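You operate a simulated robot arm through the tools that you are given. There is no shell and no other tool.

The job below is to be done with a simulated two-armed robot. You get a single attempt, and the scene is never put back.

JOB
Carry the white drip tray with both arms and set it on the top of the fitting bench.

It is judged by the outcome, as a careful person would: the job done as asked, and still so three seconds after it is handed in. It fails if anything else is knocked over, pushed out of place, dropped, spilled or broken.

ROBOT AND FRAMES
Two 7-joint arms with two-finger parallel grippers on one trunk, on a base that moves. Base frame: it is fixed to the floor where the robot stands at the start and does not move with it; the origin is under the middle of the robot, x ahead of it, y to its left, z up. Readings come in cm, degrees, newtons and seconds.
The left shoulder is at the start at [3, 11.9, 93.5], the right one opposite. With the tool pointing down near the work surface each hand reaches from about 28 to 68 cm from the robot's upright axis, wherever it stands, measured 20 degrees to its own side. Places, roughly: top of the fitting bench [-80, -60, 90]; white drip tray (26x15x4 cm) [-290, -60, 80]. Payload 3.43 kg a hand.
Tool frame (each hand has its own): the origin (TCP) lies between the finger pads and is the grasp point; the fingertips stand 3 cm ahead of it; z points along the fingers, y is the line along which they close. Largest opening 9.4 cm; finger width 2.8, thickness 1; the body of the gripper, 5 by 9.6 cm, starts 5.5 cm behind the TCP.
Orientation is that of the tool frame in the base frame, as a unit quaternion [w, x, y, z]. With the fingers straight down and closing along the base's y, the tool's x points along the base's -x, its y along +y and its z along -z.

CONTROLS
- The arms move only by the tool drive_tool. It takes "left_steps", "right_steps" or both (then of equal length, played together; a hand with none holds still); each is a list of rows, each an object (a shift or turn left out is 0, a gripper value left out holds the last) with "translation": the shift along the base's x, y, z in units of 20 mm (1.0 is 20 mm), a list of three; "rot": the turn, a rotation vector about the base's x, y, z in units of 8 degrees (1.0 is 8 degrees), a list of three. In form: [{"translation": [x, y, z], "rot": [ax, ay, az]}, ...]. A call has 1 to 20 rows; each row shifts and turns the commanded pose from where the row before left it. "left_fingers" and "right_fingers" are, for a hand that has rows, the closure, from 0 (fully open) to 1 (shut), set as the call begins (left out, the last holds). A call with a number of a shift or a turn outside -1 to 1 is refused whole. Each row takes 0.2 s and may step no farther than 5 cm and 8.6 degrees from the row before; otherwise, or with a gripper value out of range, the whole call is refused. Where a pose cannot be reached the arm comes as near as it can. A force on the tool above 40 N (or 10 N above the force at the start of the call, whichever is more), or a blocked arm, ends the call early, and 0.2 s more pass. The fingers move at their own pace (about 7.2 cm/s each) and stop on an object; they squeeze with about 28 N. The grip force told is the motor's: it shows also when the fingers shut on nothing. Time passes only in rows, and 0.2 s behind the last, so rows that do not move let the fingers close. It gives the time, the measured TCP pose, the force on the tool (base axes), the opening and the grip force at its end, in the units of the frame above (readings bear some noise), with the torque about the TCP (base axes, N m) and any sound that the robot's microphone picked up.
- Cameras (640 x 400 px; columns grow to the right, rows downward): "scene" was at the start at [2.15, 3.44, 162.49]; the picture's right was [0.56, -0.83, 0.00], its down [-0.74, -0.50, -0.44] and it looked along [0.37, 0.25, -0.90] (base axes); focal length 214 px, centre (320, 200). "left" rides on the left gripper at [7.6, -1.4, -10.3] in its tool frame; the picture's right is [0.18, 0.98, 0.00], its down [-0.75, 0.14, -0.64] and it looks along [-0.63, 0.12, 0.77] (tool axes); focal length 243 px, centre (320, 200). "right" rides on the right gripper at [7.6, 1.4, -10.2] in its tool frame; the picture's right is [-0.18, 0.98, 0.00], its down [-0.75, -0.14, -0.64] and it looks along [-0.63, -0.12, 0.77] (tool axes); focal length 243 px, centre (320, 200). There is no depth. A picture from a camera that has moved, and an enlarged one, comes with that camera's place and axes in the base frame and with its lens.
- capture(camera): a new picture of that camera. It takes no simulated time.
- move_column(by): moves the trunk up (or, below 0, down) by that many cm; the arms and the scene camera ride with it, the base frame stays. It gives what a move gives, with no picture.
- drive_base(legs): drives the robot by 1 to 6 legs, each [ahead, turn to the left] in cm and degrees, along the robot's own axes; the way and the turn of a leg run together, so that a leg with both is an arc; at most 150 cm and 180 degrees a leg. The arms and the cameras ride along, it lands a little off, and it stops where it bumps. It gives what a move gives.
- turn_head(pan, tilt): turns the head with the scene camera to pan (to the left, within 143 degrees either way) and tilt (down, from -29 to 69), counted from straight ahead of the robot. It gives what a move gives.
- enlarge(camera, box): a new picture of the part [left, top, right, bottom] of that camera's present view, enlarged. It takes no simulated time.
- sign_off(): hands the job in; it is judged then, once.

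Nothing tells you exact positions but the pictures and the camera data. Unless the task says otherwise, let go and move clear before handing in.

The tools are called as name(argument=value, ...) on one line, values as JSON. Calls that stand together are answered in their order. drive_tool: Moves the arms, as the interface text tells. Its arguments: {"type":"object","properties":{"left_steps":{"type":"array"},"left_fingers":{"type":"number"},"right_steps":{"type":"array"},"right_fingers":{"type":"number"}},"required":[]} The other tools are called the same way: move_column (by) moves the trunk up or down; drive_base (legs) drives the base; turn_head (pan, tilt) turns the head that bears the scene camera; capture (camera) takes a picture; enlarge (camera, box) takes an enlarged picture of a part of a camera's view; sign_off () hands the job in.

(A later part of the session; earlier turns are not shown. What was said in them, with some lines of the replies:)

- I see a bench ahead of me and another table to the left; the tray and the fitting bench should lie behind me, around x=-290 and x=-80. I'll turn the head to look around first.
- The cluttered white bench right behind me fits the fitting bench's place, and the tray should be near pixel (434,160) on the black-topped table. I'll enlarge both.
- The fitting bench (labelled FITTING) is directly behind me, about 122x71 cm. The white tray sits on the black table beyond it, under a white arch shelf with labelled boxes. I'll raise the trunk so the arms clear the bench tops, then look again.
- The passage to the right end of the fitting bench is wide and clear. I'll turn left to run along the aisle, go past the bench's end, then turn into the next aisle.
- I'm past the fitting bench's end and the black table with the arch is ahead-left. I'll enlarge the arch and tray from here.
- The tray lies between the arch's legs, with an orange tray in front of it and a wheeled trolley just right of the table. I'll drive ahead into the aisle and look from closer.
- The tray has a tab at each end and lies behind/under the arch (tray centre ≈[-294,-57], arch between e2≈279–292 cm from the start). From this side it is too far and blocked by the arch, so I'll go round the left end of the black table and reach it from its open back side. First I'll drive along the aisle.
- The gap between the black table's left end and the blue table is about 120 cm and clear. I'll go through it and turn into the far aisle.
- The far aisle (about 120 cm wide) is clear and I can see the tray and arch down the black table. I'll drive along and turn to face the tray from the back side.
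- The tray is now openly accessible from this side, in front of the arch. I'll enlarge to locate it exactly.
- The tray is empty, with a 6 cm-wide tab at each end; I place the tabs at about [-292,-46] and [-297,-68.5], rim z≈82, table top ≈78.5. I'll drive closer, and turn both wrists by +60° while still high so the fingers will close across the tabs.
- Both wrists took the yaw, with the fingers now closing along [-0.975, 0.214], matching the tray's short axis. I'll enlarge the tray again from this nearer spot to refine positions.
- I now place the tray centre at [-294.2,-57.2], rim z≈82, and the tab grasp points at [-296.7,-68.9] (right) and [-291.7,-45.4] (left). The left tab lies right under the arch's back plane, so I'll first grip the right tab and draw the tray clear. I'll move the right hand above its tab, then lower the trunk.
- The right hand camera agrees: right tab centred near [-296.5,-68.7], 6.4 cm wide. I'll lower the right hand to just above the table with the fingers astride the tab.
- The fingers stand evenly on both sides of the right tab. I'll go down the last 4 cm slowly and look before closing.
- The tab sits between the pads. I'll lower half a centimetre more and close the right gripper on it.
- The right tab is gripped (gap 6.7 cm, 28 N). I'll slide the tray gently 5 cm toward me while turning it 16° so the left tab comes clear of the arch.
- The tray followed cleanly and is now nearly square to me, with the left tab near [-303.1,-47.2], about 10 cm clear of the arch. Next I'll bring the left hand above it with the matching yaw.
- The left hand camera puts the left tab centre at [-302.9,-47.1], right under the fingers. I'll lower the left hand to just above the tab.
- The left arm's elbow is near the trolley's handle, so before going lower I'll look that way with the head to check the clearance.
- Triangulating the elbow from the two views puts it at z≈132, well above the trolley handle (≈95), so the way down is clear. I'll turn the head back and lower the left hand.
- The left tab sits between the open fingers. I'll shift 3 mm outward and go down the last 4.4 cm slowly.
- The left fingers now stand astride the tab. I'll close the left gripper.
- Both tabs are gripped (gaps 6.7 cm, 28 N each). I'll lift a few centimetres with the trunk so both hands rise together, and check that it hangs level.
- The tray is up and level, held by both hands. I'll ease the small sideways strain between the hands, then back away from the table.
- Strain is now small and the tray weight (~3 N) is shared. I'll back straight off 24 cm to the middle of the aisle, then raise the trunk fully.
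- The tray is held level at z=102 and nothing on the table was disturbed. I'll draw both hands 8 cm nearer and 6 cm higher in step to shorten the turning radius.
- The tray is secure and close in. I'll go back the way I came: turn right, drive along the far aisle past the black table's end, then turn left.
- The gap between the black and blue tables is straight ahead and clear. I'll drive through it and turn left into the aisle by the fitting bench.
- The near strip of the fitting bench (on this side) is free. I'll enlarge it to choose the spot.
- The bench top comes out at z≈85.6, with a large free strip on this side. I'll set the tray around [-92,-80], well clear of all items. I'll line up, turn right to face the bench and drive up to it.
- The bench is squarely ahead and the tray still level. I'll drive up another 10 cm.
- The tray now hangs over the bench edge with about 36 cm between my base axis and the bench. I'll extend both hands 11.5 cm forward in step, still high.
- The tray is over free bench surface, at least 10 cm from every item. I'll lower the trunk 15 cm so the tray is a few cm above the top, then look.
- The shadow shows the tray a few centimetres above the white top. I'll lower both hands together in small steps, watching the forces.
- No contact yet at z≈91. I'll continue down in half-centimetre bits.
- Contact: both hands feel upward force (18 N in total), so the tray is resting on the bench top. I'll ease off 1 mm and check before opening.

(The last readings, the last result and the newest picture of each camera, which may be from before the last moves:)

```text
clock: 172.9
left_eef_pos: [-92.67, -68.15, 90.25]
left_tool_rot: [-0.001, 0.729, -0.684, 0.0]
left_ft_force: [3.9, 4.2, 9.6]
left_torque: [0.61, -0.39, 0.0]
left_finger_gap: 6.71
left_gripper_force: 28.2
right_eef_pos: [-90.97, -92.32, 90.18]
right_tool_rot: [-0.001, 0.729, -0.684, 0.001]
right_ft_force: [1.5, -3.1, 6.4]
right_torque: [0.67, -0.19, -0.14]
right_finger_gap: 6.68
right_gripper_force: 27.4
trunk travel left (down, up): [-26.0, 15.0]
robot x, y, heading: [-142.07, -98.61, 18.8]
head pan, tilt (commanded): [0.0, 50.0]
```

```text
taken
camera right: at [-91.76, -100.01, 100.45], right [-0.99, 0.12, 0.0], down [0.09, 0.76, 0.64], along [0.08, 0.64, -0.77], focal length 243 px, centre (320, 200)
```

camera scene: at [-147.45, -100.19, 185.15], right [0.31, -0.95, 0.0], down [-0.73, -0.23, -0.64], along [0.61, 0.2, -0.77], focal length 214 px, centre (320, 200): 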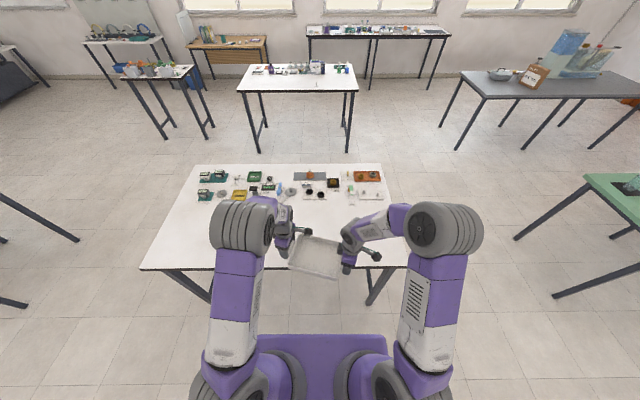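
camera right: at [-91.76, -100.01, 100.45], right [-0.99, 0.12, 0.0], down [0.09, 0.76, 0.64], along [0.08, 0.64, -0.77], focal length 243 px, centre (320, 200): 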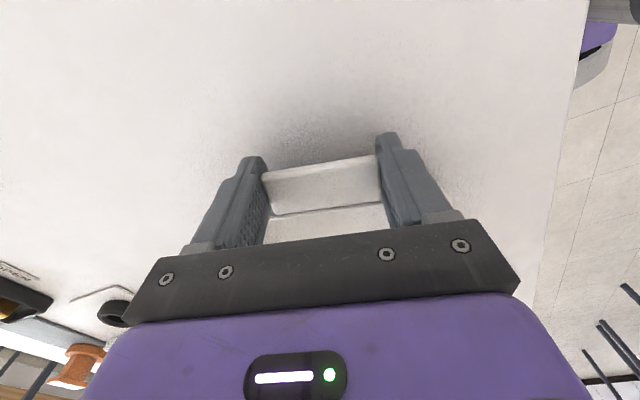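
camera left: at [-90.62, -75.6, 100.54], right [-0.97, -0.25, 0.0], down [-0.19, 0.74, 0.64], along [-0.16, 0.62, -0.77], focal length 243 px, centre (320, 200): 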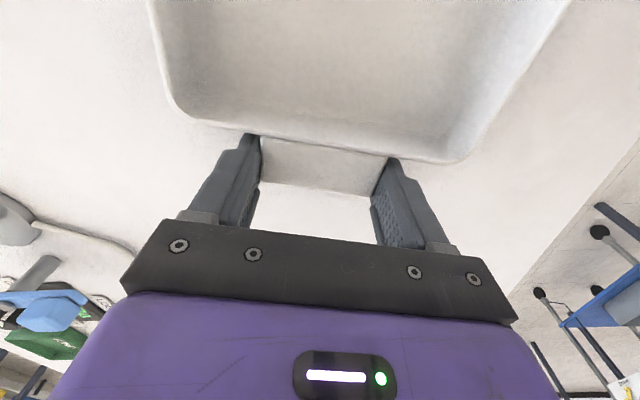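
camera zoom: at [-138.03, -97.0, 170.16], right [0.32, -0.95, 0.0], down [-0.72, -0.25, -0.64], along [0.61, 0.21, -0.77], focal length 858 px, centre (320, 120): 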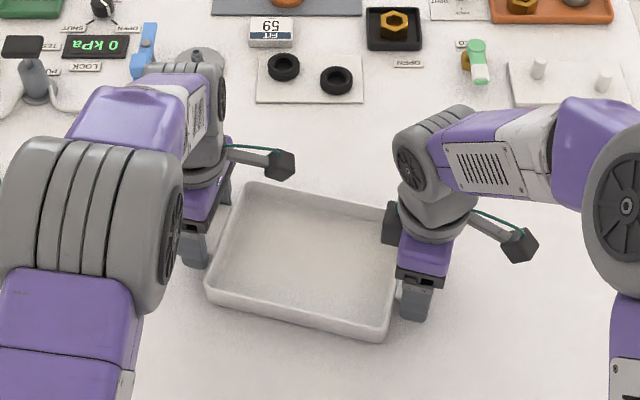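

The tray is flat on the bench, clear of everything. I'll open both grippers and let things settle.

drive_tool(left_steps=[{"translation": [0, 0, 0]}, {"translation": [0, 0, 0]}, {"translation": [0, 0, 0]}, {"translation": [0, 0, 0]}, {"translation": [0, 0, 0]}], right_steps=[{"translation": [0, 0, 0]}, {"translation": [0, 0, 0]}, {"translation": [0, 0, 0]}, {"translation": [0, 0, 0]}, {"translation": [0, 0, 0]}], left_fingers=0, right_fingers=0)

capture(camera="left")

capture(camera="right")

```text
clock: 174.1
left_eef_pos: [-92.53, -68.02, 90.14]
left_tool_rot: [0.001, 0.73, -0.684, 0.0]
left_ft_force: [-0.2, -0.3, -1.0]
left_torque: [0.02, 0.0, -0.01]
left_finger_gap: 9.39
left_gripper_force: 0.1
right_eef_pos: [-90.91, -92.18, 90.05]
right_tool_rot: [0.001, 0.73, -0.683, 0.0]
right_ft_force: [-0.5, -0.1, -0.8]
right_torque: [0.0, 0.01, -0.05]
right_finger_gap: 9.42
right_gripper_force: 0.0
trunk travel left (down, up): [-26.0, 15.0]
robot x, y, heading: [-142.22, -98.26, 18.8]
head pan, tilt (commanded): [0.0, 50.0]
```

```text
taken
camera left: at [-90.6, -75.57, 100.45], right [-0.97, -0.25, 0.0], down [-0.19, 0.74, 0.64], along [-0.16, 0.62, -0.77], focal length 243 px, centre (320, 200)
```

left: 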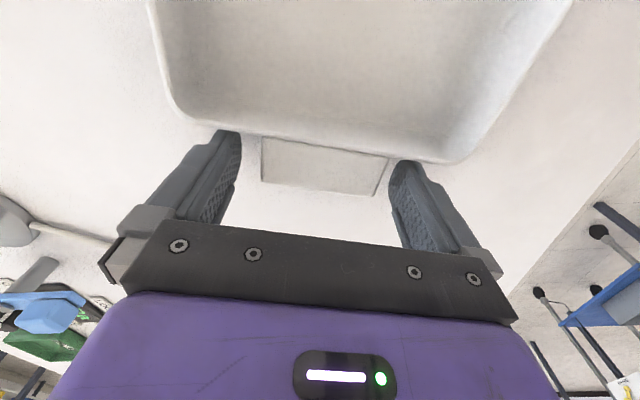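

```text
taken
camera right: at [-91.73, -99.96, 100.4], right [-0.99, 0.12, 0.0], down [0.09, 0.76, 0.64], along [0.08, 0.64, -0.77], focal length 243 px, centre (320, 200)
```

right: 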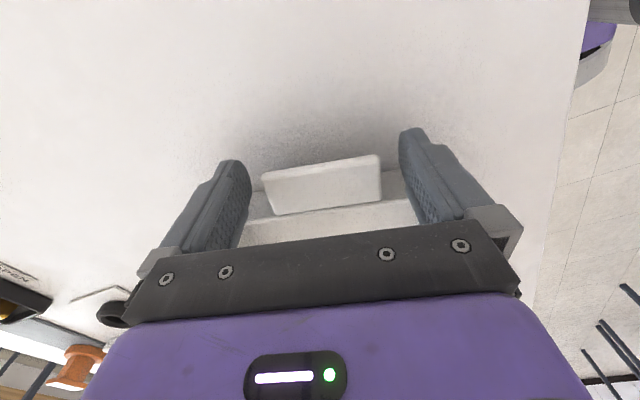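

Both grippers are open and free of the tabs, with no load on the hands. I'll raise the trunk straight up so the hands leave vertically, then look.

move_column(by=15)

capture(camera="scene")

enlarge(camera="scene", box=[200, 140, 440, 290])

```text
clock: 175.9
left_eef_pos: [-92.66, -68.07, 105.08]
left_tool_rot: [0.0, 0.73, -0.684, 0.0]
left_ft_force: [0.3, 0.4, 0.0]
left_torque: [-0.03, 0.01, -0.02]
left_finger_gap: 9.39
left_gripper_force: 0.1
right_eef_pos: [-90.93, -92.2, 105.26]
right_tool_rot: [0.0, 0.731, -0.683, 0.0]
right_ft_force: [0.5, -0.2, -1.1]
right_torque: [0.02, 0.01, 0.0]
right_finger_gap: 9.41
right_gripper_force: 0.0
trunk travel left (down, up): [-41.0, 0.0]
robot x, y, heading: [-142.43, -98.46, 18.9]
head pan, tilt (commanded): [0.0, 50.0]
```

```text
taken
camera scene: at [-137.92, -96.93, 185.14], right [0.32, -0.95, 0.0], down [-0.73, -0.25, -0.64], along [0.61, 0.21, -0.77], focal length 214 px, centre (320, 200)
```

scene: 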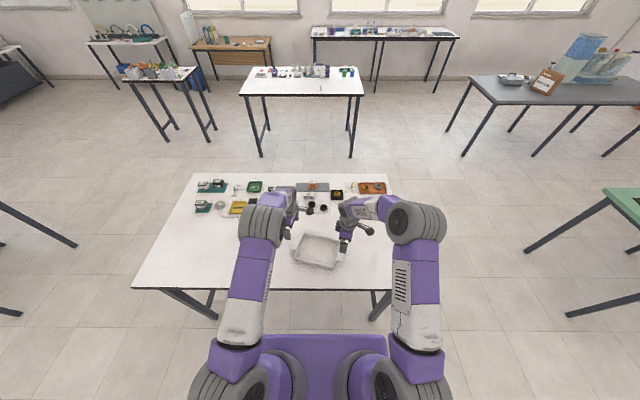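

```text
2.67 times, centred on (320, 215) of scene
camera zoom: at [-137.92, -96.93, 185.14], right [0.32, -0.95, 0.0], down [-0.73, -0.25, -0.64], along [0.61, 0.21, -0.77], focal length 572 px, centre (320, 160)
```

zoom: 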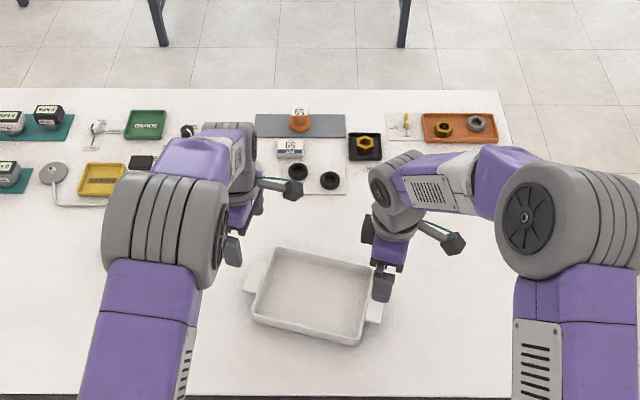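

The tray stays on the bench and the hands are clear above it. I'll back off about 22 cm and take a last look.

drive_base(legs=[[-22, 0]])

capture(camera="scene")

enlarge(camera="scene", box=[160, 130, 440, 305])

```text
clock: 177.6
left_eef_pos: [-113.21, -75.27, 105.07]
left_tool_rot: [-0.001, 0.729, -0.684, 0.0]
left_ft_force: [0.4, 0.7, -0.2]
left_torque: [0.01, -0.02, -0.01]
left_finger_gap: 9.4
left_gripper_force: 0.0
right_eef_pos: [-111.66, -99.4, 105.03]
right_tool_rot: [0.0, 0.729, -0.684, 0.0]
right_ft_force: [0.2, 0.1, 0.2]
right_torque: [-0.02, -0.01, 0.01]
right_finger_gap: 9.39
right_gripper_force: 0.0
trunk travel left (down, up): [-41.0, 0.0]
robot x, y, heading: [-162.97, -105.19, 18.6]
head pan, tilt (commanded): [0.0, 50.0]
```

```text
taken
camera scene: at [-158.71, -104.01, 185.15], right [0.32, -0.95, 0.0], down [-0.73, -0.25, -0.64], along [0.61, 0.21, -0.77], focal length 214 px, centre (320, 200)
```

scene: 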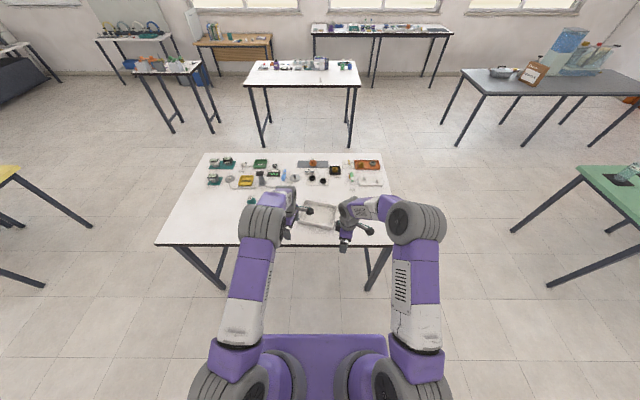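

```text
2.29 times, centred on (300, 218) of scene
camera zoom: at [-158.71, -104.01, 185.15], right [0.32, -0.95, 0.0], down [-0.73, -0.25, -0.64], along [0.61, 0.21, -0.77], focal length 490 px, centre (366, 160)
```

zoom: 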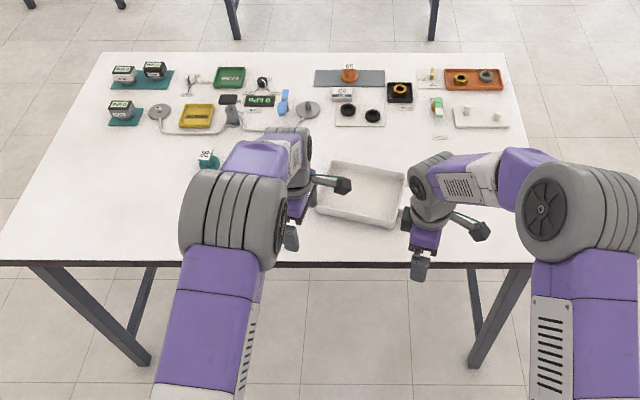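

The tray is fully on the bench top, flat and about 8 cm or more from the edge, and every other item is where it was. The hands are clear, so I'm handing in.

sign_off()

```text
The job is handed in.
```

The white drip tray is on top of the fitting bench, and I've handed the job in. It sits flat in the free strip on the side facing the black table, well clear of the edge and of the other items.

- **Pick-up:** the tray was partly under the white arch on the black table, out of reach from the near side. I drove round to the back and slid it about 5 cm towards me with the right hand to clear the arch. Then I gripped both end tabs and lifted it.
- **Carry and set-down:** both arms held it level all the way. I lowered it until both hands felt the bench, then opened the grippers and backed off.
- **Other items:** the last picture shows everything on the fitting bench where it was before. The black table and trolley also looked undisturbed when I left them, and the robot never bumped anything.
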